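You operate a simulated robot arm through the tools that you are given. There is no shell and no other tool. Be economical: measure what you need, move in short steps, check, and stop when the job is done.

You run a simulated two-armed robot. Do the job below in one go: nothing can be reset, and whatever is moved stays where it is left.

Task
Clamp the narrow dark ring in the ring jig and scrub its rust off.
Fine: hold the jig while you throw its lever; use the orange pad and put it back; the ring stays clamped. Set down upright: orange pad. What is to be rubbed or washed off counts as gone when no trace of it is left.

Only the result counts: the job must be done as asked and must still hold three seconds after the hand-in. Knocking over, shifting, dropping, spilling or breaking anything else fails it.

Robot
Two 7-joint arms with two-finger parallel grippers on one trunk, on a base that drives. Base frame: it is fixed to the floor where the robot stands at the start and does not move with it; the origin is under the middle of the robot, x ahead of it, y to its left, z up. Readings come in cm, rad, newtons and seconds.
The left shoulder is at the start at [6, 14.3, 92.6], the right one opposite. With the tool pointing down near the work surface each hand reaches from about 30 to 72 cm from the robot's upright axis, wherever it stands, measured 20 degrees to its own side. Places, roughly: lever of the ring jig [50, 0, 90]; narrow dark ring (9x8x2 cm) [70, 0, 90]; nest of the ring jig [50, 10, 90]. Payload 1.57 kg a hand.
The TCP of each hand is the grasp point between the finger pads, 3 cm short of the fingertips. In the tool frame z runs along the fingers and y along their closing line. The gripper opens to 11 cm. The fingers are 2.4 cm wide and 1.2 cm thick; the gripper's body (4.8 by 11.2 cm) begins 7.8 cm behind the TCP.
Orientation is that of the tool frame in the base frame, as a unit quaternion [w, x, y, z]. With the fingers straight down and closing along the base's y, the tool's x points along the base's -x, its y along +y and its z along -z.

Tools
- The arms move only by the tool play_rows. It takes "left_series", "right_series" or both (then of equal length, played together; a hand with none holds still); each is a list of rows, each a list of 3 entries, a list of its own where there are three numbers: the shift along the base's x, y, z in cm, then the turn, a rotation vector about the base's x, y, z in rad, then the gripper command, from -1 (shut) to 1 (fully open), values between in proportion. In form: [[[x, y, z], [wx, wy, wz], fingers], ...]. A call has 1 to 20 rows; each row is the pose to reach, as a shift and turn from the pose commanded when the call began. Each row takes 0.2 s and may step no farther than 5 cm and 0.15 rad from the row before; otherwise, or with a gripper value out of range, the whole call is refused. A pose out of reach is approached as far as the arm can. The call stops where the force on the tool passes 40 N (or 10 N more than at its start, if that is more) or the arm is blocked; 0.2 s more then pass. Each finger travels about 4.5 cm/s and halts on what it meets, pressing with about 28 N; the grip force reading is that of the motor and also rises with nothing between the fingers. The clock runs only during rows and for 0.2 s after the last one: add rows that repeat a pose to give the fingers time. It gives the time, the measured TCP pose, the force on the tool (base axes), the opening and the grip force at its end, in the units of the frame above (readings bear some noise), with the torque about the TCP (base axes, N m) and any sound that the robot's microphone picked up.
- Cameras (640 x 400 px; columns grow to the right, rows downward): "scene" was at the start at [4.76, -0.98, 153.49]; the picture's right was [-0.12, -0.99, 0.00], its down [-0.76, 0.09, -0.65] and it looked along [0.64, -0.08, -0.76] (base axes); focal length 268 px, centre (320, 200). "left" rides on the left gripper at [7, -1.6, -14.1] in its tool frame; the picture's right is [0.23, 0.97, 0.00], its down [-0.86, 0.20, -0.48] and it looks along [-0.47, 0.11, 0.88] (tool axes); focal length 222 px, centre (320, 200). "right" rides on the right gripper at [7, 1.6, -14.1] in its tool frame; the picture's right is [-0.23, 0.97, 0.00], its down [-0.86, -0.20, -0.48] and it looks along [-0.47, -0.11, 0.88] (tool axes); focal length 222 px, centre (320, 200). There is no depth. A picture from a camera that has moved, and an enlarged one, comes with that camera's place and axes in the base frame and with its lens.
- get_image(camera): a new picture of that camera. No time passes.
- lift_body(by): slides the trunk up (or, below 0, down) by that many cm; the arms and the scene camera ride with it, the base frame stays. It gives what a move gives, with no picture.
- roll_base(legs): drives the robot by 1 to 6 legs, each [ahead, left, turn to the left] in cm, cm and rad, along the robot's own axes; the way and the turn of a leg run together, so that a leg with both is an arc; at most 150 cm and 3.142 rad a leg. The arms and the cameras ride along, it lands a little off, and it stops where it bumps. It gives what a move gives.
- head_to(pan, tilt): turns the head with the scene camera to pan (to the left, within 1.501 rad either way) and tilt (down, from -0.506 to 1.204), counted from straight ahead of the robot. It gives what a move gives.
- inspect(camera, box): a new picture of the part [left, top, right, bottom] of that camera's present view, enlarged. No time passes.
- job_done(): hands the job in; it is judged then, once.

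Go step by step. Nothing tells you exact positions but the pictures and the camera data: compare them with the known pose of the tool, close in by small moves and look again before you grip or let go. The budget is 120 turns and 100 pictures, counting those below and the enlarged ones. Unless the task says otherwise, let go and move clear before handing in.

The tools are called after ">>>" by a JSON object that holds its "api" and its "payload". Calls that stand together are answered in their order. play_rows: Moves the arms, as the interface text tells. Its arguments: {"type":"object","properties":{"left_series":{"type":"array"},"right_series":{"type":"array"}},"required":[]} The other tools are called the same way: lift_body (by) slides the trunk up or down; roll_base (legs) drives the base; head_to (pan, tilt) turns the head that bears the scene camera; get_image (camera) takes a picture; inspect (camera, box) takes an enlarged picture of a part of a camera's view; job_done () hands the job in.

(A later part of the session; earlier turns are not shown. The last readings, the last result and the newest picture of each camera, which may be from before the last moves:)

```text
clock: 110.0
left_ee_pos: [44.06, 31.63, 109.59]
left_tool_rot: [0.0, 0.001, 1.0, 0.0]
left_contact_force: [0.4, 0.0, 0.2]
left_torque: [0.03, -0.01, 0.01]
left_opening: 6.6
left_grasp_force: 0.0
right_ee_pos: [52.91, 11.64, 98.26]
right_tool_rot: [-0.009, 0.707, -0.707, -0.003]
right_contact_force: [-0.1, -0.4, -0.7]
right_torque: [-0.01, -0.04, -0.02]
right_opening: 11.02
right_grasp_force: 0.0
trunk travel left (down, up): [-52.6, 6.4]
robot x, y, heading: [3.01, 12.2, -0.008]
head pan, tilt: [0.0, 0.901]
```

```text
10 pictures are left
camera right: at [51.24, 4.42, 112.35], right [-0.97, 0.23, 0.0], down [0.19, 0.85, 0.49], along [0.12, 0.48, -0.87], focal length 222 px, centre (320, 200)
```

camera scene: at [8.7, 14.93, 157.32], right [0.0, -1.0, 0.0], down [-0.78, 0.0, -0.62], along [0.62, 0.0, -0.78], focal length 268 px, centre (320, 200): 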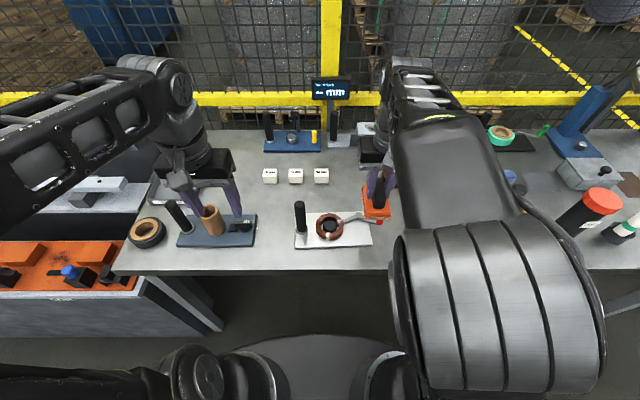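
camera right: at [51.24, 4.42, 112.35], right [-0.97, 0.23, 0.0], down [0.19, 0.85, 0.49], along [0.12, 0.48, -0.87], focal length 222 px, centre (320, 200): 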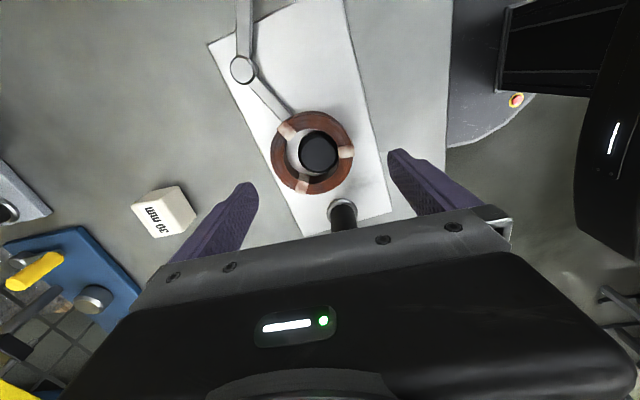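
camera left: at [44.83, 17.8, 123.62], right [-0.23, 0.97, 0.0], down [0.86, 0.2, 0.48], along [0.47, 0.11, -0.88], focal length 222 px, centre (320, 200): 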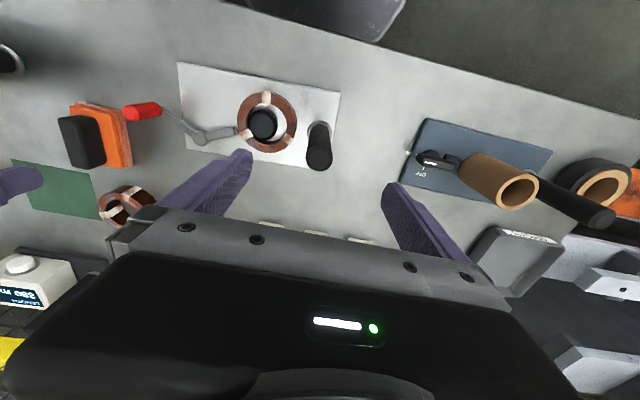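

Now ring vs disc offset is about (+0.6, -0.3). I descend around the ring with the hand centred on the disc in x and grip it.

>>> {"api": "play_rows", "payload": {"right_series": [[[0.2, -0.8, 0], [0, 0, 0], 1], [[0.2, -0.8, -2.5], [0, 0, 0], 1], [[0.2, -0.8, -4.5], [0, 0, 0], 1], [[0.2, -0.8, -5.4], [0, 0, 0], 1], [[0.2, -0.8, -5.4], [0, 0, 0], 0.6], [[0.2, -0.8, -5.4], [0, 0, 0], 0], [[0.2, -0.8, -5.4], [0, 0, 0], -0.5], [[0.2, -0.8, -5.4], [0, 0, 0], -0.5], [[0.2, -0.8, -5.4], [0, 0, 0], -0.5], [[0.2, -0.8, -5.4], [0, 0, 0], -0.5]]}}

```text
clock: 112.2
left_ee_pos: [44.05, 31.6, 109.57]
left_tool_rot: [0.0, 0.001, 1.0, 0.0]
left_contact_force: [-1.0, 1.0, 0.0]
left_torque: [0.02, 0.01, 0.01]
left_opening: 6.61
left_grasp_force: 0.1
right_ee_pos: [53.31, 10.85, 93.07]
right_tool_rot: [-0.008, 0.707, -0.707, -0.003]
right_contact_force: [-0.1, -0.6, -0.2]
right_torque: [-0.02, 0.02, 0.03]
right_opening: 7.31
right_grasp_force: 27.5
trunk travel left (down, up): [-52.6, 6.4]
robot x, y, heading: [3.02, 11.95, -0.005]
head pan, tilt: [0.0, 0.901]
```

Gripped with no side force. I probe the clearance to the disc in ±x and ±y by small shifts.

>>> {"api": "play_rows", "payload": {"right_series": [[[0.2, 0, 0], [0, 0, 0], -0.5], [[0.3, 0, 0], [0, 0, 0], -0.5], [[0.3, 0, 0], [0, 0, 0], -0.5]]}}

>>> {"api": "play_rows", "payload": {"right_series": [[[-0.3, 0, 0], [0, 0, 0], -0.5], [[-0.6, 0, 0], [0, 0, 0], -0.5], [[-0.6, 0, 0], [0, 0, 0], -0.5]]}}

>>> {"api": "play_rows", "payload": {"right_series": [[[0.3, 0.2, 0], [0, 0, 0], -0.5], [[0.3, 0.4, 0], [0, 0, 0], -0.5], [[0.3, 0.6, 0], [0, 0, 0], -0.5], [[0.3, 0.6, 0], [0, 0, 0], -0.5]]}}

```text
clock: 113.0
left_ee_pos: [44.08, 31.45, 109.55]
left_tool_rot: [0.001, 0.001, 1.0, 0.0]
left_contact_force: [0.1, 0.7, 0.1]
left_torque: [0.0, 0.0, 0.03]
left_opening: 6.58
left_grasp_force: 0.1
right_ee_pos: [53.43, 10.85, 92.99]
right_tool_rot: [0.009, -0.707, 0.707, 0.002]
right_contact_force: [-3.2, 0.6, 8.5]
right_torque: [0.1, 0.32, 0.09]
right_opening: 7.24
right_grasp_force: 28.6
trunk travel left (down, up): [-52.6, 6.4]
robot x, y, heading: [3.13, 12.07, 0.004]
head pan, tilt: [0.0, 0.901]
```

```text
clock: 113.8
left_ee_pos: [44.1, 31.64, 109.5]
left_tool_rot: [0.001, 0.001, 1.0, 0.0]
left_contact_force: [0.1, 0.3, 0.5]
left_torque: [0.02, -0.03, 0.03]
left_opening: 6.61
left_grasp_force: 0.0
right_ee_pos: [52.96, 10.85, 93.0]
right_tool_rot: [-0.009, 0.708, -0.707, -0.002]
right_contact_force: [2.0, -1.2, 7.0]
right_torque: [-0.15, -0.18, 0.03]
right_opening: 7.15
right_grasp_force: 28.1
trunk travel left (down, up): [-52.6, 6.4]
robot x, y, heading: [3.06, 12.16, 0.0]
head pan, tilt: [0.0, 0.901]
```

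```text
clock: 114.8
left_ee_pos: [44.12, 31.59, 109.53]
left_tool_rot: [-0.001, 0.001, 1.0, -0.001]
left_contact_force: [-0.9, 1.2, 0.0]
left_torque: [0.02, 0.04, 0.01]
left_opening: 6.61
left_grasp_force: 0.1
right_ee_pos: [53.11, 11.43, 92.88]
right_tool_rot: [-0.008, 0.707, -0.707, -0.003]
right_contact_force: [0.0, -1.8, 3.3]
right_torque: [-0.06, 0.16, 0.06]
right_opening: 7.12
right_grasp_force: 28.1
trunk travel left (down, up): [-52.6, 6.4]
robot x, y, heading: [3.42, 12.05, 0.002]
head pan, tilt: [0.0, 0.901]
```

>>> {"api": "play_rows", "payload": {"right_series": [[[0, 0.2, 0], [0, 0, 0], -0.5], [[0, 0.4, 0], [0, 0, 0], -0.5], [[0, 0.4, 0], [0, 0, 0], -0.5]]}}

>>> {"api": "play_rows", "payload": {"right_series": [[[0, -0.4, 0], [0, 0, 0], -0.5], [[0, -0.8, 0], [0, 0, 0], -0.5], [[0, -1.2, 0], [0, 0, 0], -0.5], [[0, -1.2, 0], [0, 0, 0], -0.5]]}}

>>> {"api": "inspect", "payload": {"camera": "right", "box": [210, 60, 430, 240]}}

```text
clock: 115.6
left_ee_pos: [44.16, 31.55, 109.56]
left_tool_rot: [-0.001, 0.001, 1.0, 0.0]
left_contact_force: [0.0, -0.9, 0.5]
left_torque: [0.0, 0.0, -0.03]
left_opening: 6.61
left_grasp_force: 0.1
right_ee_pos: [53.27, 11.8, 92.87]
right_tool_rot: [-0.007, 0.707, -0.707, -0.003]
right_contact_force: [0.3, -2.6, 1.6]
right_torque: [-0.07, 0.11, 0.05]
right_opening: 7.08
right_grasp_force: 28.3
trunk travel left (down, up): [-52.6, 6.4]
robot x, y, heading: [2.97, 12.02, -0.003]
head pan, tilt: [0.0, 0.901]
```

```text
clock: 116.6
left_ee_pos: [44.08, 31.67, 109.55]
left_tool_rot: [-0.001, 0.001, 1.0, 0.0]
left_contact_force: [-0.2, 0.2, 0.0]
left_torque: [-0.03, 0.02, -0.02]
left_opening: 6.61
left_grasp_force: 0.0
right_ee_pos: [53.32, 10.58, 92.94]
right_tool_rot: [0.007, -0.707, 0.708, 0.003]
right_contact_force: [0.4, -0.1, -0.5]
right_torque: [-0.01, 0.01, -0.05]
right_opening: 7.07
right_grasp_force: 27.5
trunk travel left (down, up): [-52.6, 6.4]
robot x, y, heading: [3.18, 12.14, -0.002]
head pan, tilt: [0.0, 0.901]
```

```text
2.22 times, centred on (320, 150) of right
camera zoom: at [51.54, 3.45, 107.01], right [-0.97, 0.23, 0.0], down [0.2, 0.85, 0.49], along [0.12, 0.48, -0.87], focal length 494 px, centre (320, 311)
```

zoom: 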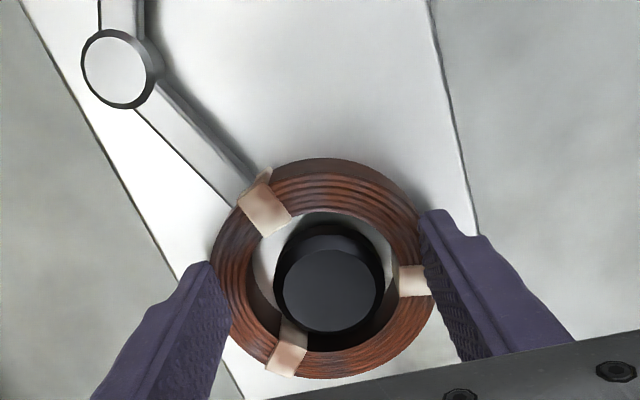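

Ring is exactly centred in x and needs about +0.6 in y. I shift it, release briefly, re-grip and nudge to see if it has locked.

>>> {"api": "play_rows", "payload": {"right_series": [[[0, 0.3, 0], [0, 0, 0], -0.5], [[0, 0.6, 0], [0, 0, 0], -0.5], [[0, 0.6, 0], [0, 0, 0], -0.5], [[0, 0.6, 0], [0, 0, 0], 0.2], [[0, 0.6, 0], [0, 0, 0], 0.6], [[0, 0.6, 0], [0, 0, 0], 0.6], [[0, 0.6, 0], [0, 0, 0], 0.6], [[0, 0.6, 0], [0, 0, 0], 0], [[0, 0.6, 0], [0, 0, 0], -0.5], [[0, 0.6, 0], [0, 0, 0], -0.5], [[0, 0.6, 0], [0, 0, 0], -0.5]]}}

>>> {"api": "play_rows", "payload": {"right_series": [[[0.15, 0, 0], [0, 0, 0], -0.5], [[0.25, 0, 0], [0, 0, 0], -0.5], [[0.25, 0, 0], [0, 0, 0], -0.5]]}}

>>> {"api": "play_rows", "payload": {"right_series": [[[-0.15, 0, 0], [0, 0, 0], -0.5], [[-0.25, 0, 0], [0, 0, 0], -0.5], [[-0.25, 0, 0], [0, 0, 0], -0.5]]}}

```text
clock: 119.0
left_ee_pos: [44.17, 31.56, 109.55]
left_tool_rot: [0.0, 0.001, 1.0, 0.0]
left_contact_force: [0.3, 1.2, 0.1]
left_torque: [0.01, 0.01, 0.02]
left_opening: 6.59
left_grasp_force: 0.1
right_ee_pos: [53.21, 11.35, 92.93]
right_tool_rot: [-0.008, 0.708, -0.707, -0.003]
right_contact_force: [-0.4, 0.4, 1.2]
right_torque: [-0.01, 0.02, -0.01]
right_opening: 7.04
right_grasp_force: 28.2
trunk travel left (down, up): [-52.6, 6.4]
robot x, y, heading: [3.62, 11.76, -0.001]
head pan, tilt: [0.0, 0.901]
```

```text
clock: 119.8
left_ee_pos: [44.05, 31.5, 109.62]
left_tool_rot: [0.0, 0.001, 1.0, 0.0]
left_contact_force: [0.5, -0.7, -0.2]
left_torque: [-0.03, -0.02, 0.04]
left_opening: 6.6
left_grasp_force: 0.0
right_ee_pos: [53.48, 11.23, 93.07]
right_tool_rot: [-0.009, 0.708, -0.706, -0.002]
right_contact_force: [-2.9, 0.3, 8.9]
right_torque: [-0.01, 0.37, 0.02]
right_opening: 7.04
right_grasp_force: 28.1
trunk travel left (down, up): [-52.6, 6.4]
robot x, y, heading: [3.06, 12.11, -0.001]
head pan, tilt: [0.0, 0.901]
```

```text
clock: 120.6
left_ee_pos: [44.24, 31.6, 109.48]
left_tool_rot: [0.0, 0.001, 1.0, 0.0]
left_contact_force: [0.4, -0.2, -0.2]
left_torque: [0.0, 0.0, 0.0]
left_opening: 6.62
left_grasp_force: 0.1
right_ee_pos: [53.22, 11.2, 93.1]
right_tool_rot: [0.009, -0.707, 0.708, 0.002]
right_contact_force: [5.0, 0.6, 12.1]
right_torque: [0.05, 0.16, -0.04]
right_opening: 7.03
right_grasp_force: 28.4
trunk travel left (down, up): [-52.6, 6.4]
robot x, y, heading: [3.21, 11.8, 0.002]
head pan, tilt: [0.0, 0.901]
```

The ring is centred but still free, so I re-throw the lever. I release the ring, rise, move the right hand above the handle (turned 60°) and the left hand above the post.

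>>> {"api": "play_rows", "payload": {"right_series": [[[0.1, 0, 0], [0, 0, 0], 0], [[0.1, 0, 0], [0, 0, 0], 0.6], [[0.1, 0, 0], [0, 0, 0], 0.8], [[0.1, 0, 0], [0, 0, 0], 0.8], [[0.1, 0, 3], [0, 0, 0], 0.8], [[0.1, 0, 6], [0, 0, 0], 0.8], [[0.1, 0, 9], [0, 0, 0], 0.8], [[0.1, -2, 11], [0, 0, -0.13], 0.5], [[0.5, -6, 11], [0, 0, -0.26], 0.2], [[1, -10, 11], [0, 0, -0.39], -0.1], [[1.7, -14.3, 11], [0, 0, -0.52], -0.1], [[1.7, -14.3, 11], [0, 0, -0.52], -0.1], [[1.7, -14.3, 11], [0, 0, -0.52], -0.1]], "left_series": [[[0, 0, 0], [0, 0, 0], 0.4], [[0, 0, 0], [0, 0, 0], 0.6], [[0, 0, 0], [0, 0, 0], 0.8], [[0, 0, 0], [0, 0, 0], 1], [[0, 0, 0], [0, 0, 0], 1], [[1, -1, 0], [0, 0, 0], 1], [[2, -2, 0], [0, 0, 0], 1], [[3, -4, 0], [0, 0, 0], 1], [[4, -6, 0], [0, 0, 0], 1], [[5, -8, 0], [0, 0, 0], 1], [[6.5, -10, 0], [0, 0, 0], 1], [[7.9, -12.2, 0], [0, 0, 0], 1], [[7.9, -12.2, 0], [0, 0, 0], 1]]}}

>>> {"api": "get_image", "payload": {"camera": "left"}}

```text
clock: 123.4
left_ee_pos: [52.07, 19.29, 109.5]
left_tool_rot: [0.0, 0.001, 1.0, 0.0]
left_contact_force: [0.6, 0.0, -0.1]
left_torque: [0.01, 0.0, 0.01]
left_opening: 11.01
left_grasp_force: 0.0
right_ee_pos: [54.99, -3.39, 103.9]
right_tool_rot: [0.008, -0.501, 0.866, 0.001]
right_contact_force: [-0.4, -1.3, 0.0]
right_torque: [-0.03, 0.01, 0.01]
right_opening: 4.96
right_grasp_force: 0.1
trunk travel left (down, up): [-52.6, 6.4]
robot x, y, heading: [3.06, 12.2, -0.007]
head pan, tilt: [0.0, 0.901]
```

```text
8 pictures are left
camera left: at [45.07, 17.75, 123.63], right [-0.22, 0.97, 0.0], down [0.86, 0.2, 0.48], along [0.47, 0.11, -0.88], focal length 222 px, centre (320, 200)
```

left: 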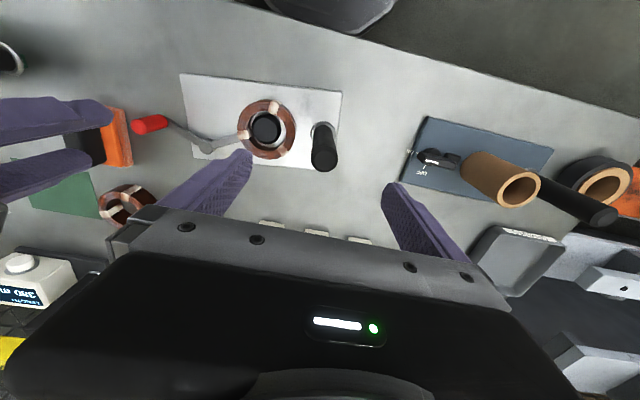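

Post at [52.1, 19.9], handle about [54.9, -2.6]; the ring looks centred. Left grips the post, right cages the handle.

>>> {"api": "play_rows", "payload": {"left_series": [[[0, 0.5, -3], [0, 0, 0], 1], [[0, 0.5, -6], [0, 0, 0], 1], [[0, 0.5, -9], [0, 0, 0], 1], [[0, 0.5, -12], [0, 0, 0], 1], [[0, 0.5, -12], [0, 0, 0], 0.4], [[0, 0.5, -12], [0, 0, 0], -0.2], [[0, 0.5, -12], [0, 0, 0], -0.6], [[0, 0.5, -12], [0, 0, 0], -1], [[0, 0.5, -12], [0, 0, 0], -1], [[0, 0.5, -12], [0, 0, 0], -1], [[0, 0.5, -12.2], [0, 0, 0], -1]], "right_series": [[[0, 0.7, 0], [0, 0, 0], -0.1], [[0, 0.7, -2], [0, 0, 0], -0.1], [[0, 0.7, -4], [0, 0, 0], -0.1], [[0, 0.7, -6], [0, 0, 0], -0.1], [[0, 0.7, -7], [0, 0, 0], -0.1], [[0, 0.7, -8], [0, 0, 0], -0.1], [[0, 0.7, -8.7], [0, 0, 0], -0.1], [[0, 0.7, -8.7], [0, 0, 0], -0.1], [[0, 0.7, -8.7], [0, 0, 0], -0.1], [[0, 0.7, -8.7], [0, 0, 0], -0.1], [[0, 0.7, -8.7], [0, 0, 0], -0.1]]}}

>>> {"api": "get_image", "payload": {"camera": "right"}}

```text
clock: 125.8
left_ee_pos: [51.91, 19.89, 97.65]
left_tool_rot: [0.002, 0.002, 1.0, 0.0]
left_contact_force: [0.3, -0.7, 19.9]
left_torque: [0.38, 0.93, -0.11]
left_opening: 2.84
left_grasp_force: 27.9
right_ee_pos: [54.88, -2.37, 95.25]
right_tool_rot: [0.01, -0.501, 0.865, 0.001]
right_contact_force: [0.0, -0.8, 0.1]
right_torque: [-0.01, 0.01, -0.01]
right_opening: 4.91
right_grasp_force: 0.1
trunk travel left (down, up): [-52.6, 6.4]
robot x, y, heading: [2.96, 11.94, -0.004]
head pan, tilt: [0.0, 0.901]
```

```text
7 pictures are left
camera right: at [49.8, -7.81, 109.37], right [-0.73, 0.68, 0.0], down [0.59, 0.64, 0.49], along [0.34, 0.36, -0.87], focal length 222 px, centre (320, 200)
```

right: 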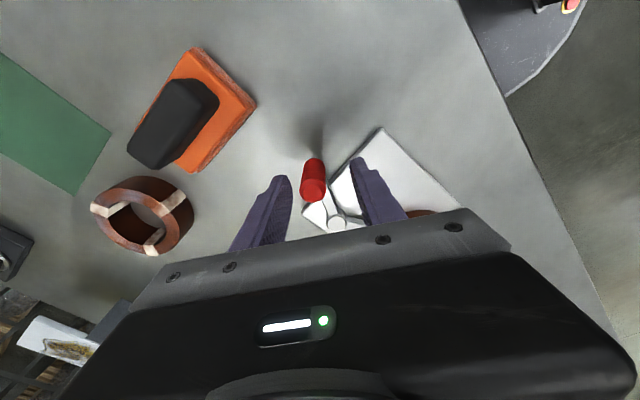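

Handle caged. I swing it open about 40°.

>>> {"api": "play_rows", "payload": {"right_series": [[[-0.7, 0.3, 0], [0, 0, 0], -0.1], [[-1.3, 0.6, 0], [0, 0, 0], -0.1], [[-1.9, 1.0, 0], [0, 0, -0.08], -0.1], [[-2.5, 1.5, 0], [0, 0, -0.15], -0.1], [[-3.0, 2.1, 0], [0, 0, -0.3], -0.1], [[-3.3, 2.7, 0], [0, 0, -0.45], -0.1], [[-3.6, 3.3, 0], [0, 0, -0.55], -0.1], [[-3.8, 3.95, 0], [0, 0, -0.6], -0.1], [[-3.8, 3.95, 0], [0, 0, -0.6], -0.1]]}}

```text
clock: 127.8
left_ee_pos: [51.93, 19.78, 97.7]
left_tool_rot: [0.001, 0.002, 1.0, -0.002]
left_contact_force: [2.2, 7.3, 11.4]
left_torque: [1.5, -0.54, -0.03]
left_opening: 2.87
left_grasp_force: 28.2
right_ee_pos: [51.19, 0.89, 95.35]
right_tool_rot: [0.011, -0.213, 0.977, 0.007]
right_contact_force: [0.1, -1.3, 1.3]
right_torque: [0.09, -0.02, 0.05]
right_opening: 5.07
right_grasp_force: 0.9
trunk travel left (down, up): [-52.6, 6.4]
robot x, y, heading: [2.92, 11.71, -0.001]
head pan, tilt: [0.0, 0.901]
```

Opened. Now I throw it closed again, fully to the stop.

>>> {"api": "play_rows", "payload": {"right_series": [[[0.5, -0.9, 0], [0, 0, 0], -0.1], [[1.0, -1.8, 0], [0, 0, 0], -0.1], [[1.5, -2.6, 0], [0, 0, 0.05], -0.1], [[2.0, -3.05, 0], [0, 0, 0.12], -0.1], [[2.52, -3.45, 0], [0, 0, 0.18], -0.1], [[3.15, -3.8, 0], [0, 0, 0.28], -0.1], [[3.8, -4.15, 0], [0, 0, 0.38], -0.1], [[4.45, -4.4, 0], [0, 0, 0.48], -0.1], [[5.2, -4.51, 0], [0, 0, 0.58], -0.1], [[5.7, -4.7, 0], [0, 0, 0.6], -0.1], [[5.7, -4.7, 0], [0, 0, 0.6], -0.1]]}}

```text
clock: 130.2
left_ee_pos: [51.96, 20.04, 97.51]
left_tool_rot: [0.002, 0.001, 1.0, 0.0]
left_contact_force: [6.3, 9.8, 35.3]
left_torque: [-0.76, -0.18, -0.01]
left_opening: 2.83
left_grasp_force: 28.3
right_ee_pos: [56.66, -3.21, 95.31]
right_tool_rot: [0.01, -0.501, 0.865, 0.001]
right_contact_force: [0.0, 0.4, -0.3]
right_torque: [0.03, 0.03, 0.04]
right_opening: 4.95
right_grasp_force: 0.0
trunk travel left (down, up): [-52.6, 6.4]
robot x, y, heading: [3.4, 11.81, -0.001]
head pan, tilt: [0.0, 0.901]
```

>>> {"api": "play_rows", "payload": {"right_series": [[[0.3, -0.1, 0], [0, 0, 0], -0.1], [[0.5, -0.2, 0], [0, 0, 0], -0.1], [[0.7, -0.28, 0], [0, 0, 0], -0.1], [[0.7, -0.28, 0], [0, 0, 0], -0.1]]}}

>>> {"api": "inspect", "payload": {"camera": "left", "box": [0, 20, 320, 220]}}

```text
clock: 131.2
left_ee_pos: [51.82, 20.04, 97.59]
left_tool_rot: [0.002, 0.001, 1.0, 0.001]
left_contact_force: [7.2, 8.9, 31.8]
left_torque: [-0.64, -0.44, 0.36]
left_opening: 2.85
left_grasp_force: 28.2
right_ee_pos: [57.52, -3.5, 95.34]
right_tool_rot: [0.009, -0.501, 0.865, 0.0]
right_contact_force: [-6.9, -1.2, -0.8]
right_torque: [-0.05, 0.18, 0.06]
right_opening: 5.47
right_grasp_force: 3.0
trunk travel left (down, up): [-52.6, 6.4]
robot x, y, heading: [2.93, 12.08, -0.009]
head pan, tilt: [0.0, 0.901]
```

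```text
2.00 times, centred on (160, 120) of left
camera zoom: at [44.85, 18.35, 111.57], right [-0.23, 0.97, 0.0], down [0.85, 0.2, 0.48], along [0.47, 0.11, -0.88], focal length 444 px, centre (640, 360)
```

zoom: 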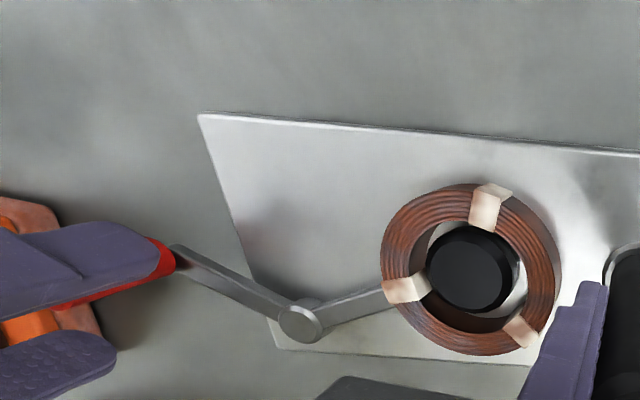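

The lever is at its stop with the ring centred. I back the right hand off and up, turn it straight, and release/raise the left hand.

>>> {"api": "play_rows", "payload": {"right_series": [[[-0.6, 0.25, 0], [0, 0, 0], -0.1], [[-1.1, 0.4, 0], [0, 0, 0], -0.1], [[-1.1, 0.4, 3], [0, 0, 0], -0.1], [[-1.1, 0.4, 6], [0, 0, 0], -0.1], [[-1.1, 0.4, 9], [0, 0, -0.14], 0.1], [[-0.5, -1.6, 10], [0, 0, -0.28], 0.1], [[0.5, -4, 10], [0, 0, -0.42], 0.1], [[1.5, -6, 10], [0, 0, -0.56], 0.1], [[2, -8, 10], [0, 0, -0.7], 0.1], [[2.5, -9.2, 10], [0, 0, -0.84], 0.1], [[2.5, -9.2, 10], [0, 0, -0.98], 0.1], [[2.5, -9.2, 10], [0, 0, -1.047], 0.1], [[2.5, -9.2, 10], [0, 0, -1.047], 0.1]], "left_series": [[[0, 0, 0.2], [0, 0, 0], -1], [[0, 0, 0.3], [0, 0, 0], -1], [[0, 0, 0.3], [0, 0, 0], -0.5], [[0, 0, 0.3], [0, 0, 0], 0], [[0, 0, 0.3], [0, 0, 0], 0.2], [[0, 0, 0.3], [0, 0, 0], 0.2], [[0, 0, 4], [0, 0, 0], 0.2], [[0, 0, 8], [0, 0, 0], 0.2], [[0, 0, 12], [0, 0, 0], 0.2], [[0, 4, 12], [0, 0, 0], 0.2], [[0, 8, 12], [0, 0, 0], 0.2], [[0, 12, 12], [0, 0, 0], 0.2], [[0, 12, 12], [0, 0, 0], 0.2]]}}

>>> {"api": "get_image", "payload": {"camera": "right"}}

```text
clock: 134.0
left_ee_pos: [52.02, 32.01, 109.35]
left_tool_rot: [-0.001, 0.001, 1.0, 0.002]
left_contact_force: [-0.6, -0.1, -0.5]
left_torque: [0.0, -0.02, -0.03]
left_opening: 6.56
left_grasp_force: 0.0
right_ee_pos: [58.92, -12.15, 105.21]
right_tool_rot: [0.01, -0.002, 1.0, -0.004]
right_contact_force: [0.5, 0.9, -1.1]
right_torque: [0.02, -0.02, -0.03]
right_opening: 6.05
right_grasp_force: 0.0
right hand out of reach, approached as far as the arm can: row 9, 10, 11, 12, 13
trunk travel left (down, up): [-52.6, 6.4]
robot x, y, heading: [3.44, 11.84, -0.004]
head pan, tilt: [0.0, 0.901]
```

```text
5 pictures are left
camera right: at [51.62, -10.43, 119.22], right [0.22, 0.97, 0.0], down [0.85, -0.19, 0.5], along [0.48, -0.11, -0.87], focal length 222 px, centre (320, 200)
```

right: 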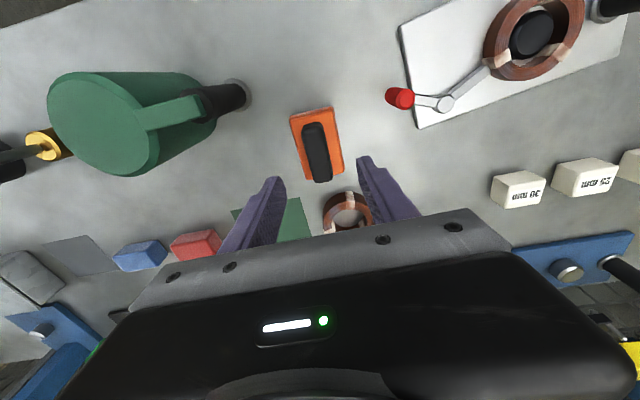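

The pad stands as left, its grip at [59.9, -12.7]. I drive 5 cm ahead for reach and then re-grip it.

>>> {"api": "roll_base", "payload": {"legs": [[5, 0, 0]]}}

```text
clock: 134.9
left_ee_pos: [57.04, 31.85, 109.44]
left_tool_rot: [-0.001, 0.001, 1.0, 0.0]
left_contact_force: [0.4, 0.4, -0.4]
left_torque: [0.01, 0.02, 0.0]
left_opening: 6.6
left_grasp_force: 0.1
right_ee_pos: [64.09, -12.26, 105.13]
right_tool_rot: [0.009, -0.002, 1.0, -0.004]
right_contact_force: [1.0, 0.3, -0.1]
right_torque: [-0.02, 0.05, 0.03]
right_opening: 6.06
right_grasp_force: 0.0
trunk travel left (down, up): [-52.6, 6.4]
robot x, y, heading: [8.27, 11.78, -0.001]
head pan, tilt: [0.0, 0.901]
```

>>> {"api": "play_rows", "payload": {"right_series": [[[-2.2, -0.2, 0], [0, 0, 0], 0.1], [[-4.1, -0.4, 0], [0, 0, 0], 0.1], [[-4.1, -0.4, -3], [0, 0, 0], 0.1], [[-4.1, -0.4, -6], [0, 0, 0], 0.1], [[-4.1, -0.4, -9], [0, 0, 0], 0.1], [[-4.1, -0.4, -10.9], [0, 0, 0], 0.1], [[-4.1, -0.4, -10.9], [0, 0, 0], 0.1], [[-4.1, -0.4, -10.9], [0, 0, 0], -0.3], [[-4.1, -0.4, -10.9], [0, 0, 0], -0.7], [[-4.1, -0.4, -10.9], [0, 0, 0], -1], [[-4.1, -0.4, -10.9], [0, 0, 0], -1], [[-4.1, -0.4, -10.9], [0, 0, 0], -1]]}}

```text
clock: 137.5
left_ee_pos: [56.99, 31.92, 109.46]
left_tool_rot: [0.0, 0.002, 1.0, 0.0]
left_contact_force: [-0.3, -0.6, 0.0]
left_torque: [0.02, -0.01, 0.01]
left_opening: 6.59
left_grasp_force: 0.0
right_ee_pos: [59.97, -12.59, 94.12]
right_tool_rot: [0.009, -0.003, 1.0, -0.004]
right_contact_force: [-0.2, -1.0, 0.9]
right_torque: [-0.05, -0.06, -0.04]
right_opening: 2.52
right_grasp_force: 27.4
trunk travel left (down, up): [-52.6, 6.4]
robot x, y, heading: [8.24, 12.03, -0.0]
head pan, tilt: [0.0, 0.901]
```

Pad gripped. I carry it over the ring and lower to just above contact.

>>> {"api": "play_rows", "payload": {"right_series": [[[0, 0, 3], [0, 0, 0], -1], [[0, 0, 7], [0, 0, 0], -1], [[-0.5, 2, 10], [0, 0, 0], -1], [[-1.5, 6, 11], [0, 0, 0], -1], [[-3, 10, 11], [0, 0, 0], -1], [[-4, 14, 11], [0, 0, 0], -1], [[-5.5, 18, 11], [0, 0, 0], -1], [[-6.5, 22, 11], [0, 0, 0], -1], [[-7, 24.3, 11], [0, 0, 0], -1], [[-7, 24.3, 8], [0, 0, 0], -1], [[-7, 24.3, 5], [0, 0, 0], -1], [[-7, 24.3, 3.6], [0, 0, 0], -1], [[-7, 24.3, 3.6], [0, 0, 0], -1]]}}

>>> {"api": "play_rows", "payload": {"right_series": [[[0, 0, -0.15], [0, 0, 0], -1], [[0, 0, -0.3], [0, 0, 0], -1], [[0, 0, -0.4], [0, 0, 0], -1], [[0, 0, -0.4], [0, 0, 0], -1]]}}

```text
clock: 140.3
left_ee_pos: [56.93, 31.95, 109.25]
left_tool_rot: [0.0, 0.001, 1.0, -0.001]
left_contact_force: [0.2, -0.3, 0.2]
left_torque: [0.0, 0.0, 0.01]
left_opening: 6.59
left_grasp_force: 0.0
right_ee_pos: [52.78, 11.72, 97.8]
right_tool_rot: [0.008, -0.003, 1.0, -0.005]
right_contact_force: [-0.4, -1.2, -0.6]
right_torque: [0.03, -0.03, -0.01]
right_opening: 2.51
right_grasp_force: 28.0
trunk travel left (down, up): [-52.6, 6.4]
robot x, y, heading: [8.27, 12.07, 0.0]
head pan, tilt: [0.0, 0.901]
```

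```text
clock: 141.3
left_ee_pos: [56.85, 31.98, 109.44]
left_tool_rot: [0.0, 0.001, 1.0, 0.0]
left_contact_force: [0.3, 0.7, -1.0]
left_torque: [0.02, -0.04, 0.03]
left_opening: 6.59
left_grasp_force: 0.0
right_ee_pos: [52.86, 11.77, 97.53]
right_tool_rot: [0.009, -0.002, 1.0, -0.004]
right_contact_force: [-0.2, 0.1, -1.0]
right_torque: [-0.02, 0.02, -0.01]
right_opening: 2.51
right_grasp_force: 28.4
trunk travel left (down, up): [-52.6, 6.4]
robot x, y, heading: [8.2, 12.22, -0.005]
head pan, tilt: [0.0, 0.901]
```

>>> {"api": "play_rows", "payload": {"right_series": [[[0, 0, -0.1], [0, 0, 0], -1], [[0, 0, -0.15], [0, 0, 0], -1], [[0, 0, -0.15], [0, 0, 0], -1]]}}

```text
clock: 142.1
left_ee_pos: [56.93, 31.99, 109.47]
left_tool_rot: [0.0, 0.001, 1.0, -0.001]
left_contact_force: [0.1, 0.3, -0.1]
left_torque: [-0.01, 0.02, -0.04]
left_opening: 6.6
left_grasp_force: 0.1
right_ee_pos: [52.81, 11.85, 97.51]
right_tool_rot: [0.01, -0.003, 1.0, -0.004]
right_contact_force: [1.5, -1.7, 9.1]
right_torque: [0.17, 0.01, 0.01]
right_opening: 2.55
right_grasp_force: 28.3
trunk travel left (down, up): [-52.6, 6.4]
robot x, y, heading: [8.56, 12.21, -0.004]
head pan, tilt: [0.0, 0.901]
```

Light contact, 9 N. I scrub a broad looping pattern at this height.

>>> {"api": "play_rows", "payload": {"right_series": [[[0.8, 0.5, 0], [0, 0, 0], -1], [[1.6, 1.2, 0], [0, 0, 0], -1], [[0.8, 2.0, 0], [0, 0, 0], -1], [[0, 2.4, 0], [0, 0, 0], -1], [[-0.8, 2.0, 0], [0, 0, 0], -1], [[-1.7, 1.3, 0], [0, 0, 0], -1], [[-2.2, 0.4, 0], [0, 0, 0], -1], [[-2.2, -0.6, 0], [0, 0, 0], -1], [[-1.7, -1.5, 0], [0, 0, 0], -1], [[-0.8, -2.1, 0], [0, 0, 0], -1], [[0, -2.4, 0], [0, 0, 0], -1], [[0.9, -2.1, 0], [0, 0, 0], -1], [[1.7, -1.5, 0], [0, 0, 0], -1], [[2.2, -0.5, 0], [0, 0, 0], -1], [[2.2, 0.5, 0], [0, 0, 0], -1], [[1.2, 0, 0], [0, 0, 0], -1], [[0, 0, 0], [0, 0, 0], -1], [[-1.2, 0, 0], [0, 0, 0], -1], [[-0.6, 0.6, 0], [0, 0, 0], -1], [[0, 0, 0], [0, 0, 0], -1]]}}

```text
clock: 146.3
left_ee_pos: [56.84, 31.93, 109.44]
left_tool_rot: [0.0, 0.0, 1.0, 0.0]
left_contact_force: [-0.2, -1.1, 0.1]
left_torque: [-0.01, 0.0, -0.04]
left_opening: 6.6
left_grasp_force: 0.1
right_ee_pos: [52.72, 12.07, 97.36]
right_tool_rot: [0.009, -0.003, 1.0, -0.003]
right_contact_force: [-2.2, 3.1, 8.7]
right_torque: [0.45, 0.06, 0.09]
right_opening: 2.52
right_grasp_force: 28.3
trunk travel left (down, up): [-52.6, 6.4]
robot x, y, heading: [8.53, 11.97, -0.005]
head pan, tilt: [0.0, 0.901]
```

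A second pass in the opposite direction, plus radial strokes.

>>> {"api": "play_rows", "payload": {"right_series": [[[1.0, -0.4, -0.04], [0, 0, 0], -1], [[2.0, -0.8, -0.04], [0, 0, 0], -1], [[1.4, -1.7, -0.04], [0, 0, 0], -1], [[0.5, -2.4, -0.04], [0, 0, 0], -1], [[-0.5, -2.4, -0.04], [0, 0, 0], -1], [[-1.4, -1.8, -0.04], [0, 0, 0], -1], [[-2.1, -0.9, -0.04], [0, 0, 0], -1], [[-2.2, 0.1, -0.04], [0, 0, 0], -1], [[-1.9, 1.0, -0.04], [0, 0, 0], -1], [[-1.2, 1.8, -0.04], [0, 0, 0], -1], [[-0.2, 2.3, -0.04], [0, 0, 0], -1], [[0.8, 2.0, -0.04], [0, 0, 0], -1], [[1.6, 1.3, -0.04], [0, 0, 0], -1], [[2.1, 0.4, -0.04], [0, 0, 0], -1], [[1.1, 0, -0.04], [0, 0, 0], -1], [[0, 0.8, -0.04], [0, 0, 0], -1], [[-1, 0, -0.04], [0, 0, 0], -1], [[0, -0.8, -0.04], [0, 0, 0], -1], [[0.6, 0, -0.04], [0, 0, 0], -1], [[0, 0, -0.04], [0, 0, 0], -1]]}}

>>> {"api": "play_rows", "payload": {"right_series": [[[0, 0, 2], [0, 0, 0], -1], [[0, 0, 6], [0, 0, 0], -1], [[0, -3, 9], [0, 0, 0], -1], [[-1, -7, 10], [0, 0, 0], -1], [[-2, -11, 10], [0, 0, 0], -1], [[-3, -15, 10], [0, 0, 0], -1]]}}

>>> {"api": "inspect", "payload": {"camera": "scene", "box": [250, 180, 390, 270]}}

```text
clock: 150.5
left_ee_pos: [56.97, 32.0, 109.37]
left_tool_rot: [0.001, 0.001, 1.0, 0.0]
left_contact_force: [-0.7, 0.6, 0.0]
left_torque: [0.01, 0.02, -0.01]
left_opening: 6.6
left_grasp_force: 0.1
right_ee_pos: [52.91, 11.83, 97.47]
right_tool_rot: [0.011, -0.002, 1.0, -0.004]
right_contact_force: [3.3, -0.4, 8.3]
right_torque: [0.21, -0.3, -0.1]
right_opening: 2.5
right_grasp_force: 27.7
trunk travel left (down, up): [-52.6, 6.4]
robot x, y, heading: [8.29, 11.82, -0.003]
head pan, tilt: [0.0, 0.901]
```

```text
clock: 151.9
left_ee_pos: [56.95, 31.81, 109.42]
left_tool_rot: [0.0, 0.0, 1.0, 0.001]
left_contact_force: [0.4, -1.3, 0.4]
left_torque: [0.02, 0.02, 0.02]
left_opening: 6.6
left_grasp_force: 0.1
right_ee_pos: [50.05, -3.43, 107.38]
right_tool_rot: [0.01, -0.001, 1.0, -0.004]
right_contact_force: [0.0, -0.5, 0.1]
right_torque: [-0.02, 0.02, -0.01]
right_opening: 2.52
right_grasp_force: 28.1
trunk travel left (down, up): [-52.6, 6.4]
robot x, y, heading: [8.13, 12.19, -0.002]
head pan, tilt: [0.0, 0.901]
```

```text
4.44 times, centred on (320, 225) of scene
camera zoom: at [12.85, 11.82, 153.33], right [0.0, -1.0, 0.0], down [-0.78, 0.0, -0.62], along [0.62, 0.0, -0.78], focal length 1193 px, centre (320, 89)
```

zoom: 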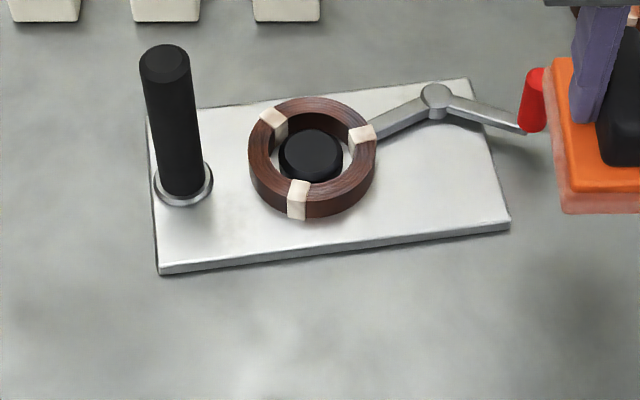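

The ring stayed centred and clamped, and its bands are white with the ring dark brown. For safety I give it one more wider pass before checking closely.

>>> {"api": "play_rows", "payload": {"right_series": [[[1, 4, 0], [0, 0, 0], -1], [[2, 8, 0], [0, 0, 0], -1], [[3, 12, 0], [0, 0, 0], -1], [[3, 15.2, 0], [0, 0, 0], -1], [[3, 15.2, -4], [0, 0, 0], -1], [[3, 15.2, -8], [0, 0, 0], -1], [[3, 15.2, -9.5], [0, 0, 0], -1], [[3, 15.2, -9.8], [0, 0, 0], -1], [[3, 15.2, -10], [0, 0, 0], -1], [[3, 15.2, -10], [0, 0, 0], -1]]}}

>>> {"api": "play_rows", "payload": {"right_series": [[[0.9, 0, -0.03], [0, 0, 0], -1], [[1.8, 0, -0.03], [0, 0, 0], -1], [[2.6, 0, -0.03], [0, 0, 0], -1], [[2.3, 1, -0.03], [0, 0, 0], -1], [[1.6, 1.9, -0.03], [0, 0, 0], -1], [[0.7, 2.5, -0.03], [0, 0, 0], -1], [[-0.3, 2.6, -0.03], [0, 0, 0], -1], [[-1.3, 2.2, -0.03], [0, 0, 0], -1], [[-2.1, 1.5, -0.03], [0, 0, 0], -1], [[-2.6, 0.5, -0.03], [0, 0, 0], -1], [[-2.6, -0.5, -0.03], [0, 0, 0], -1], [[-2.1, -1.5, -0.03], [0, 0, 0], -1], [[-1.3, -2.2, -0.03], [0, 0, 0], -1], [[-0.3, -2.6, -0.03], [0, 0, 0], -1], [[0.7, -2.5, -0.03], [0, 0, 0], -1], [[1.6, -1.9, -0.03], [0, 0, 0], -1], [[2.3, -1, -0.03], [0, 0, 0], -1], [[1.2, -0.5, -0.03], [0, 0, 0], -1], [[0, 0, -0.03], [0, 0, 0], -1], [[-1, 0.4, -0.03], [0, 0, 0], -1]]}}

>>> {"api": "play_rows", "payload": {"right_series": [[[0.8, 0.4, 0], [0, 0, 0], -1], [[1.6, -0.4, 0], [0, 0, 0], -1], [[2.4, 0.4, 0], [0, 0, 0], -1], [[1.6, 1.2, 0], [0, 0, 0], -1], [[0.8, 1.8, 0], [0, 0, 0], -1], [[0.2, 1.2, 0], [0, 0, 0], -1], [[-0.6, 0.6, 0], [0, 0, 0], -1], [[-0.2, -0.2, 0], [0, 0, 0], -1], [[0.6, -1, 0], [0, 0, 0], -1], [[1.2, -1.8, 0], [0, 0, 0], -1], [[1.8, -1.2, 0], [0, 0, 0], -1], [[1, -0.4, 0], [0, 0, 0], -1], [[1, 0, 2], [0, 0, 0], -1], [[1, 0, 6], [0, 0, 0], -1], [[0, -3, 9], [0, 0, 0], -1], [[-1, -7, 10], [0, 0, 0], -1], [[-2, -11, 10], [0, 0, 0], -1], [[-3, -15, 10], [0, 0, 0], -1]]}}

>>> {"api": "inspect", "payload": {"camera": "left", "box": [70, 90, 270, 215]}}

```text
clock: 154.1
left_ee_pos: [56.98, 31.88, 109.48]
left_tool_rot: [0.0, 0.001, 1.0, -0.001]
left_contact_force: [-0.5, -0.6, 0.1]
left_torque: [0.03, -0.02, 0.01]
left_opening: 6.61
left_grasp_force: 0.1
right_ee_pos: [52.94, 12.01, 97.28]
right_tool_rot: [0.01, -0.002, 1.0, -0.004]
right_contact_force: [-0.6, -0.9, 4.6]
right_torque: [0.17, -0.02, 0.02]
right_opening: 2.51
right_grasp_force: 28.4
trunk travel left (down, up): [-52.6, 6.4]
robot x, y, heading: [8.18, 12.34, -0.001]
head pan, tilt: [0.0, 0.901]
```

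```text
clock: 158.3
left_ee_pos: [56.9, 31.98, 109.41]
left_tool_rot: [-0.001, 0.001, 1.0, 0.001]
left_contact_force: [-0.8, 0.6, -0.6]
left_torque: [-0.03, -0.01, 0.0]
left_opening: 6.6
left_grasp_force: 0.1
right_ee_pos: [51.78, 12.41, 97.26]
right_tool_rot: [0.009, -0.002, 1.0, -0.005]
right_contact_force: [0.0, 0.5, -0.8]
right_torque: [-0.03, 0.01, 0.0]
right_opening: 2.5
right_grasp_force: 27.7
trunk travel left (down, up): [-52.6, 6.4]
robot x, y, heading: [8.15, 12.04, -0.002]
head pan, tilt: [0.0, 0.901]
```

```text
clock: 162.1
left_ee_pos: [56.93, 31.88, 109.44]
left_tool_rot: [0.0, 0.001, 1.0, 0.001]
left_contact_force: [-0.6, 0.4, -0.6]
left_torque: [0.01, 0.02, -0.03]
left_opening: 6.59
left_grasp_force: 0.0
right_ee_pos: [48.75, -2.66, 107.35]
right_tool_rot: [0.009, -0.003, 1.0, -0.004]
right_contact_force: [0.6, 0.3, -0.8]
right_torque: [0.02, 0.02, -0.02]
right_opening: 2.53
right_grasp_force: 28.4
trunk travel left (down, up): [-52.6, 6.4]
robot x, y, heading: [7.93, 12.37, 0.001]
head pan, tilt: [0.0, 0.901]
```

```text
3.20 times, centred on (170, 152) of left
camera zoom: at [49.97, 30.25, 123.53], right [-0.23, 0.97, 0.0], down [0.86, 0.2, 0.48], along [0.47, 0.11, -0.88], focal length 711 px, centre (800, 352)
```

zoom: 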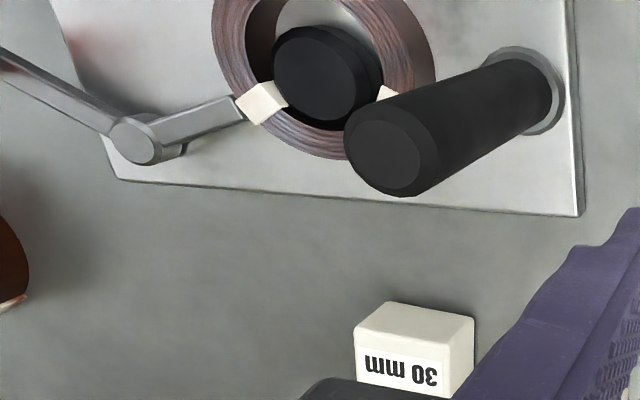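

The rust is clearly fading — bands clean, ring greyer with a slight reddish cast left. I continue scrubbing with firmer contact.

>>> {"api": "play_rows", "payload": {"right_series": [[[1, 4, 0], [0, 0, 0], -1], [[2, 8, 0], [0, 0, 0], -1], [[3, 12, 0], [0, 0, 0], -1], [[4.1, 14.7, 0], [0, 0, 0], -1], [[4.1, 14.7, -4], [0, 0, 0], -1], [[4.1, 14.7, -8], [0, 0, 0], -1], [[4.1, 14.7, -9.6], [0, 0, 0], -1], [[4.1, 14.7, -9.9], [0, 0, 0], -1], [[4.1, 14.7, -10.1], [0, 0, 0], -1], [[4.1, 14.7, -10.2], [0, 0, 0], -1], [[4.1, 14.7, -10.2], [0, 0, 0], -1]]}}

```text
clock: 164.5
left_ee_pos: [56.79, 31.87, 109.52]
left_tool_rot: [0.001, 0.001, 1.0, 0.001]
left_contact_force: [0.5, 0.7, 1.6]
left_torque: [0.01, -0.02, 0.0]
left_opening: 6.62
left_grasp_force: 0.1
right_ee_pos: [52.85, 12.25, 97.11]
right_tool_rot: [0.01, -0.003, 1.0, -0.003]
right_contact_force: [-4.5, 0.6, 18.3]
right_torque: [0.04, -0.09, 0.01]
right_opening: 2.51
right_grasp_force: 27.7
trunk travel left (down, up): [-52.6, 6.4]
robot x, y, heading: [8.27, 11.97, -0.002]
head pan, tilt: [0.0, 0.901]
```

>>> {"api": "play_rows", "payload": {"right_series": [[[0.8, -0.3, 0], [0, 0, 0], -1], [[1.6, -0.5, 0], [0, 0, 0], -1], [[1.8, 0.4, 0], [0, 0, 0], -1], [[1.3, 1.3, 0], [0, 0, 0], -1], [[0.5, 1.9, 0], [0, 0, 0], -1], [[-0.5, 1.9, 0], [0, 0, 0], -1], [[-1.3, 1.3, 0], [0, 0, 0], -1], [[-1.8, 0.4, 0], [0, 0, 0], -1], [[-1.8, -0.6, 0], [0, 0, 0], -1], [[-1.3, -1.5, 0], [0, 0, 0], -1], [[-0.5, -2.1, 0], [0, 0, 0], -1], [[0.5, -2.1, 0], [0, 0, 0], -1], [[1.3, -1.5, 0], [0, 0, 0], -1], [[1.8, -0.6, 0], [0, 0, 0], -1], [[0.9, 0, 0], [0, 0, 0], -1], [[0, 0.8, 0], [0, 0, 0], -1], [[-0.9, 0, 0], [0, 0, 0], -1], [[0, -0.9, 0], [0, 0, 0], -1], [[0.8, -0.2, 0], [0, 0, 0], -1], [[0, 0, 0], [0, 0, 0], -1]]}}

>>> {"api": "play_rows", "payload": {"right_series": [[[-0.8, -0.3, 0], [0, 0, 0], -1], [[-1.6, -0.5, 0], [0, 0, 0], -1], [[-1.8, 0.4, 0], [0, 0, 0], -1], [[-1.3, 1.3, 0], [0, 0, 0], -1], [[-0.5, 1.9, 0], [0, 0, 0], -1], [[0.5, 1.9, 0], [0, 0, 0], -1], [[1.3, 1.3, 0], [0, 0, 0], -1], [[1.8, 0.4, 0], [0, 0, 0], -1], [[1.8, -0.6, 0], [0, 0, 0], -1], [[1.3, -1.5, 0], [0, 0, 0], -1], [[0.5, -2.1, 0], [0, 0, 0], -1], [[-0.5, -2.1, 0], [0, 0, 0], -1], [[-1.3, -1.5, 0], [0, 0, 0], -1], [[-1.8, -0.6, 0], [0, 0, 0], -1], [[-0.9, 0, 0], [0, 0, 0], -1], [[0, 0.8, 0], [0, 0, 0], -1], [[0.9, 0, 0], [0, 0, 0], -1], [[0, -0.9, 0], [0, 0, 0], -1], [[-0.8, -0.2, 0], [0, 0, 0], -1], [[0, 0, 0], [0, 0, 0], -1]]}}

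>>> {"api": "play_rows", "payload": {"right_series": [[[0.8, -0.3, -0.03], [0, 0, 0], -1], [[1.6, -0.5, -0.03], [0, 0, 0], -1], [[1.8, 0.4, -0.03], [0, 0, 0], -1], [[1.3, 1.3, -0.03], [0, 0, 0], -1], [[0.5, 1.9, -0.03], [0, 0, 0], -1], [[-0.5, 1.9, -0.03], [0, 0, 0], -1], [[-1.3, 1.3, -0.03], [0, 0, 0], -1], [[-1.8, 0.4, -0.03], [0, 0, 0], -1], [[-1.8, -0.6, -0.03], [0, 0, 0], -1], [[-1.3, -1.5, -0.03], [0, 0, 0], -1], [[-0.5, -2.1, -0.03], [0, 0, 0], -1], [[0.5, -2.1, -0.03], [0, 0, 0], -1], [[1.3, -1.5, -0.03], [0, 0, 0], -1], [[1.8, -0.6, -0.03], [0, 0, 0], -1], [[0.9, 0, -0.03], [0, 0, 0], -1], [[0, 0.8, -0.03], [0, 0, 0], -1], [[-0.9, 0, -0.03], [0, 0, 0], -1], [[0, -0.9, -0.03], [0, 0, 0], -1], [[0.8, -0.2, -0.03], [0, 0, 0], -1], [[0, 0, 0], [0, 0, 0], -1]]}}

```text
clock: 168.7
left_ee_pos: [56.87, 31.81, 109.36]
left_tool_rot: [0.0, 0.002, 1.0, 0.0]
left_contact_force: [-0.7, 0.0, -0.3]
left_torque: [-0.01, -0.01, 0.0]
left_opening: 6.64
left_grasp_force: 0.0
right_ee_pos: [53.07, 11.89, 97.09]
right_tool_rot: [0.011, -0.002, 1.0, -0.005]
right_contact_force: [6.4, -5.6, 19.7]
right_torque: [-0.51, -0.77, -0.07]
right_opening: 2.53
right_grasp_force: 27.9
trunk travel left (down, up): [-52.6, 6.4]
robot x, y, heading: [8.45, 12.42, -0.003]
head pan, tilt: [0.0, 0.901]
```

```text
clock: 172.9
left_ee_pos: [56.81, 31.95, 109.52]
left_tool_rot: [0.001, 0.001, 1.0, 0.0]
left_contact_force: [0.4, -0.1, 0.2]
left_torque: [-0.02, 0.0, -0.01]
left_opening: 6.59
left_grasp_force: 0.1
right_ee_pos: [52.69, 12.17, 96.98]
right_tool_rot: [0.008, -0.002, 1.0, -0.005]
right_contact_force: [-5.9, -3.8, 20.3]
right_torque: [-0.43, 0.08, -0.1]
right_opening: 2.52
right_grasp_force: 28.1
trunk travel left (down, up): [-52.6, 6.4]
robot x, y, heading: [8.62, 11.75, -0.003]
head pan, tilt: [0.0, 0.901]
```

```text
clock: 177.1
left_ee_pos: [56.91, 32.01, 109.4]
left_tool_rot: [0.0, 0.002, 1.0, 0.0]
left_contact_force: [1.0, 0.3, 0.3]
left_torque: [0.0, -0.03, -0.01]
left_opening: 6.61
left_grasp_force: 0.1
right_ee_pos: [52.73, 12.2, 97.06]
right_tool_rot: [0.009, -0.002, 1.0, -0.005]
right_contact_force: [-1.2, -1.4, 2.3]
right_torque: [-0.08, -0.05, -0.01]
right_opening: 2.54
right_grasp_force: 28.2
trunk travel left (down, up): [-52.6, 6.4]
robot x, y, heading: [8.31, 11.91, -0.003]
head pan, tilt: [0.0, 0.901]
```

Three more passes done. I lift the pad aside and check.

>>> {"api": "play_rows", "payload": {"right_series": [[[0, 0, 3], [0, 0, 0], -1], [[0, 0, 7], [0, 0, 0], -1], [[0, -3, 10], [0, 0, 0], -1], [[-1, -7, 11], [0, 0, 0], -1], [[-2, -11, 11], [0, 0, 0], -1], [[-3, -15, 11], [0, 0, 0], -1]]}}

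>>> {"api": "inspect", "payload": {"camera": "scene", "box": [260, 180, 380, 260]}}

```text
clock: 178.5
left_ee_pos: [56.89, 31.85, 109.46]
left_tool_rot: [0.0, 0.0, 1.0, 0.0]
left_contact_force: [0.1, -0.1, 0.1]
left_torque: [0.02, -0.02, -0.01]
left_opening: 6.58
left_grasp_force: 0.0
right_ee_pos: [49.74, -2.94, 108.08]
right_tool_rot: [0.01, -0.003, 1.0, -0.004]
right_contact_force: [-0.4, -0.3, -1.2]
right_torque: [-0.02, 0.0, 0.0]
right_opening: 2.53
right_grasp_force: 28.1
trunk travel left (down, up): [-52.6, 6.4]
robot x, y, heading: [8.06, 11.78, 0.003]
head pan, tilt: [0.0, 0.901]
```

```text
5.00 times, centred on (320, 220) of scene
camera zoom: at [12.85, 11.83, 153.33], right [0.0, -1.0, 0.0], down [-0.78, 0.0, -0.62], along [0.62, 0.0, -0.78], focal length 1343 px, centre (320, 100)
```

zoom: 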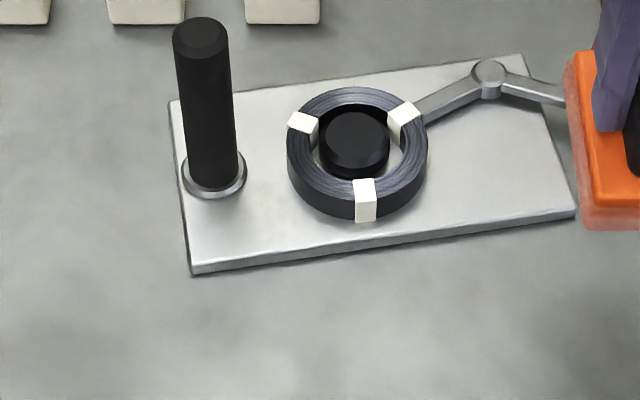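

The ring is now dark steel grey with no rust, centred and clamped. Now I return the pad: raise the trunk for clearance, back off, strafe right and move up to the mat.

>>> {"api": "lift_body", "payload": {"by": 6}}

>>> {"api": "roll_base", "payload": {"legs": [[-22, 0, 0], [0, -88.4, 0]]}}

```text
clock: 179.5
left_ee_pos: [56.97, 32.02, 115.43]
left_tool_rot: [0.0, 0.001, 1.0, -0.001]
left_contact_force: [0.2, -0.7, -0.2]
left_torque: [0.01, 0.0, -0.01]
left_opening: 6.58
left_grasp_force: 0.0
right_ee_pos: [49.84, -2.71, 114.2]
right_tool_rot: [0.009, -0.002, 1.0, -0.005]
right_contact_force: [0.7, -0.2, -0.8]
right_torque: [0.0, 0.0, 0.01]
right_opening: 2.5
right_grasp_force: 28.2
trunk travel left (down, up): [-58.6, 0.4]
robot x, y, heading: [8.41, 11.89, -0.005]
head pan, tilt: [0.0, 0.901]
```

```text
clock: 185.6
left_ee_pos: [34.36, -57.52, 115.42]
left_tool_rot: [0.0, 0.001, 1.0, 0.0]
left_contact_force: [-0.2, 0.5, -0.3]
left_torque: [0.03, 0.02, 0.04]
left_opening: 6.6
left_grasp_force: 0.1
right_ee_pos: [27.26, -92.31, 114.23]
right_tool_rot: [0.009, -0.002, 1.0, -0.004]
right_contact_force: [-0.8, -0.5, -0.1]
right_torque: [0.0, 0.03, 0.04]
right_opening: 2.52
right_grasp_force: 27.8
trunk travel left (down, up): [-58.6, 0.4]
robot x, y, heading: [-14.25, -77.34, -0.005]
head pan, tilt: [0.0, 0.901]
```

>>> {"api": "roll_base", "payload": {"legs": [[29.5, 0, 0]]}}

>>> {"api": "lift_body", "payload": {"by": -2}}

>>> {"api": "play_rows", "payload": {"right_series": [[[3, 0, 0], [0, 0, 0], -1], [[6, 0, -1], [0, 0, 0], -1], [[9, 0, -3], [0, 0, 0], -1], [[11, 0, -5], [0, 0, 0], -1], [[12.5, 0, -7], [0, 0, 0], -1], [[13, 0, -9], [0, 0, 0], -1], [[13, 0, -11], [0, 0, 0], -1], [[13, 0, -11], [0, 0, 0], -1]]}}

```text
clock: 187.6
left_ee_pos: [63.78, -57.85, 115.36]
left_tool_rot: [-0.001, 0.002, 1.0, 0.0]
left_contact_force: [0.4, 1.1, -0.6]
left_torque: [-0.02, 0.03, -0.01]
left_opening: 6.61
left_grasp_force: 0.0
right_ee_pos: [56.52, -92.49, 114.08]
right_tool_rot: [0.008, 0.0, 1.0, -0.004]
right_contact_force: [0.5, -0.1, -0.9]
right_torque: [0.04, 0.04, 0.01]
right_opening: 2.49
right_grasp_force: 27.8
trunk travel left (down, up): [-58.6, 0.4]
robot x, y, heading: [15.06, -77.62, -0.007]
head pan, tilt: [0.0, 0.901]
```

```text
clock: 188.2
left_ee_pos: [63.61, -57.74, 113.44]
left_tool_rot: [0.0, 0.003, 1.0, 0.001]
left_contact_force: [-0.8, 0.1, 1.4]
left_torque: [0.04, 0.01, -0.04]
left_opening: 6.59
left_grasp_force: 0.0
right_ee_pos: [56.32, -92.56, 112.22]
right_tool_rot: [0.01, -0.001, 1.0, -0.004]
right_contact_force: [0.0, -0.1, -0.6]
right_torque: [-0.02, 0.0, -0.02]
right_opening: 2.54
right_grasp_force: 27.9
trunk travel left (down, up): [-56.6, 2.4]
robot x, y, heading: [15.2, -77.71, -0.009]
head pan, tilt: [0.0, 0.901]
```

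```text
clock: 190.0
left_ee_pos: [63.67, -57.94, 113.44]
left_tool_rot: [0.0, 0.003, 1.0, 0.0]
left_contact_force: [-0.2, -0.7, -0.9]
left_torque: [0.02, -0.01, 0.0]
left_opening: 6.6
left_grasp_force: 0.0
right_ee_pos: [69.49, -92.56, 101.21]
right_tool_rot: [0.009, 0.001, 1.0, -0.005]
right_contact_force: [-0.5, 1.1, -1.7]
right_torque: [0.02, 0.0, 0.01]
right_opening: 2.51
right_grasp_force: 28.4
trunk travel left (down, up): [-56.6, 2.4]
robot x, y, heading: [14.85, -77.64, -0.005]
head pan, tilt: [0.0, 0.901]
```

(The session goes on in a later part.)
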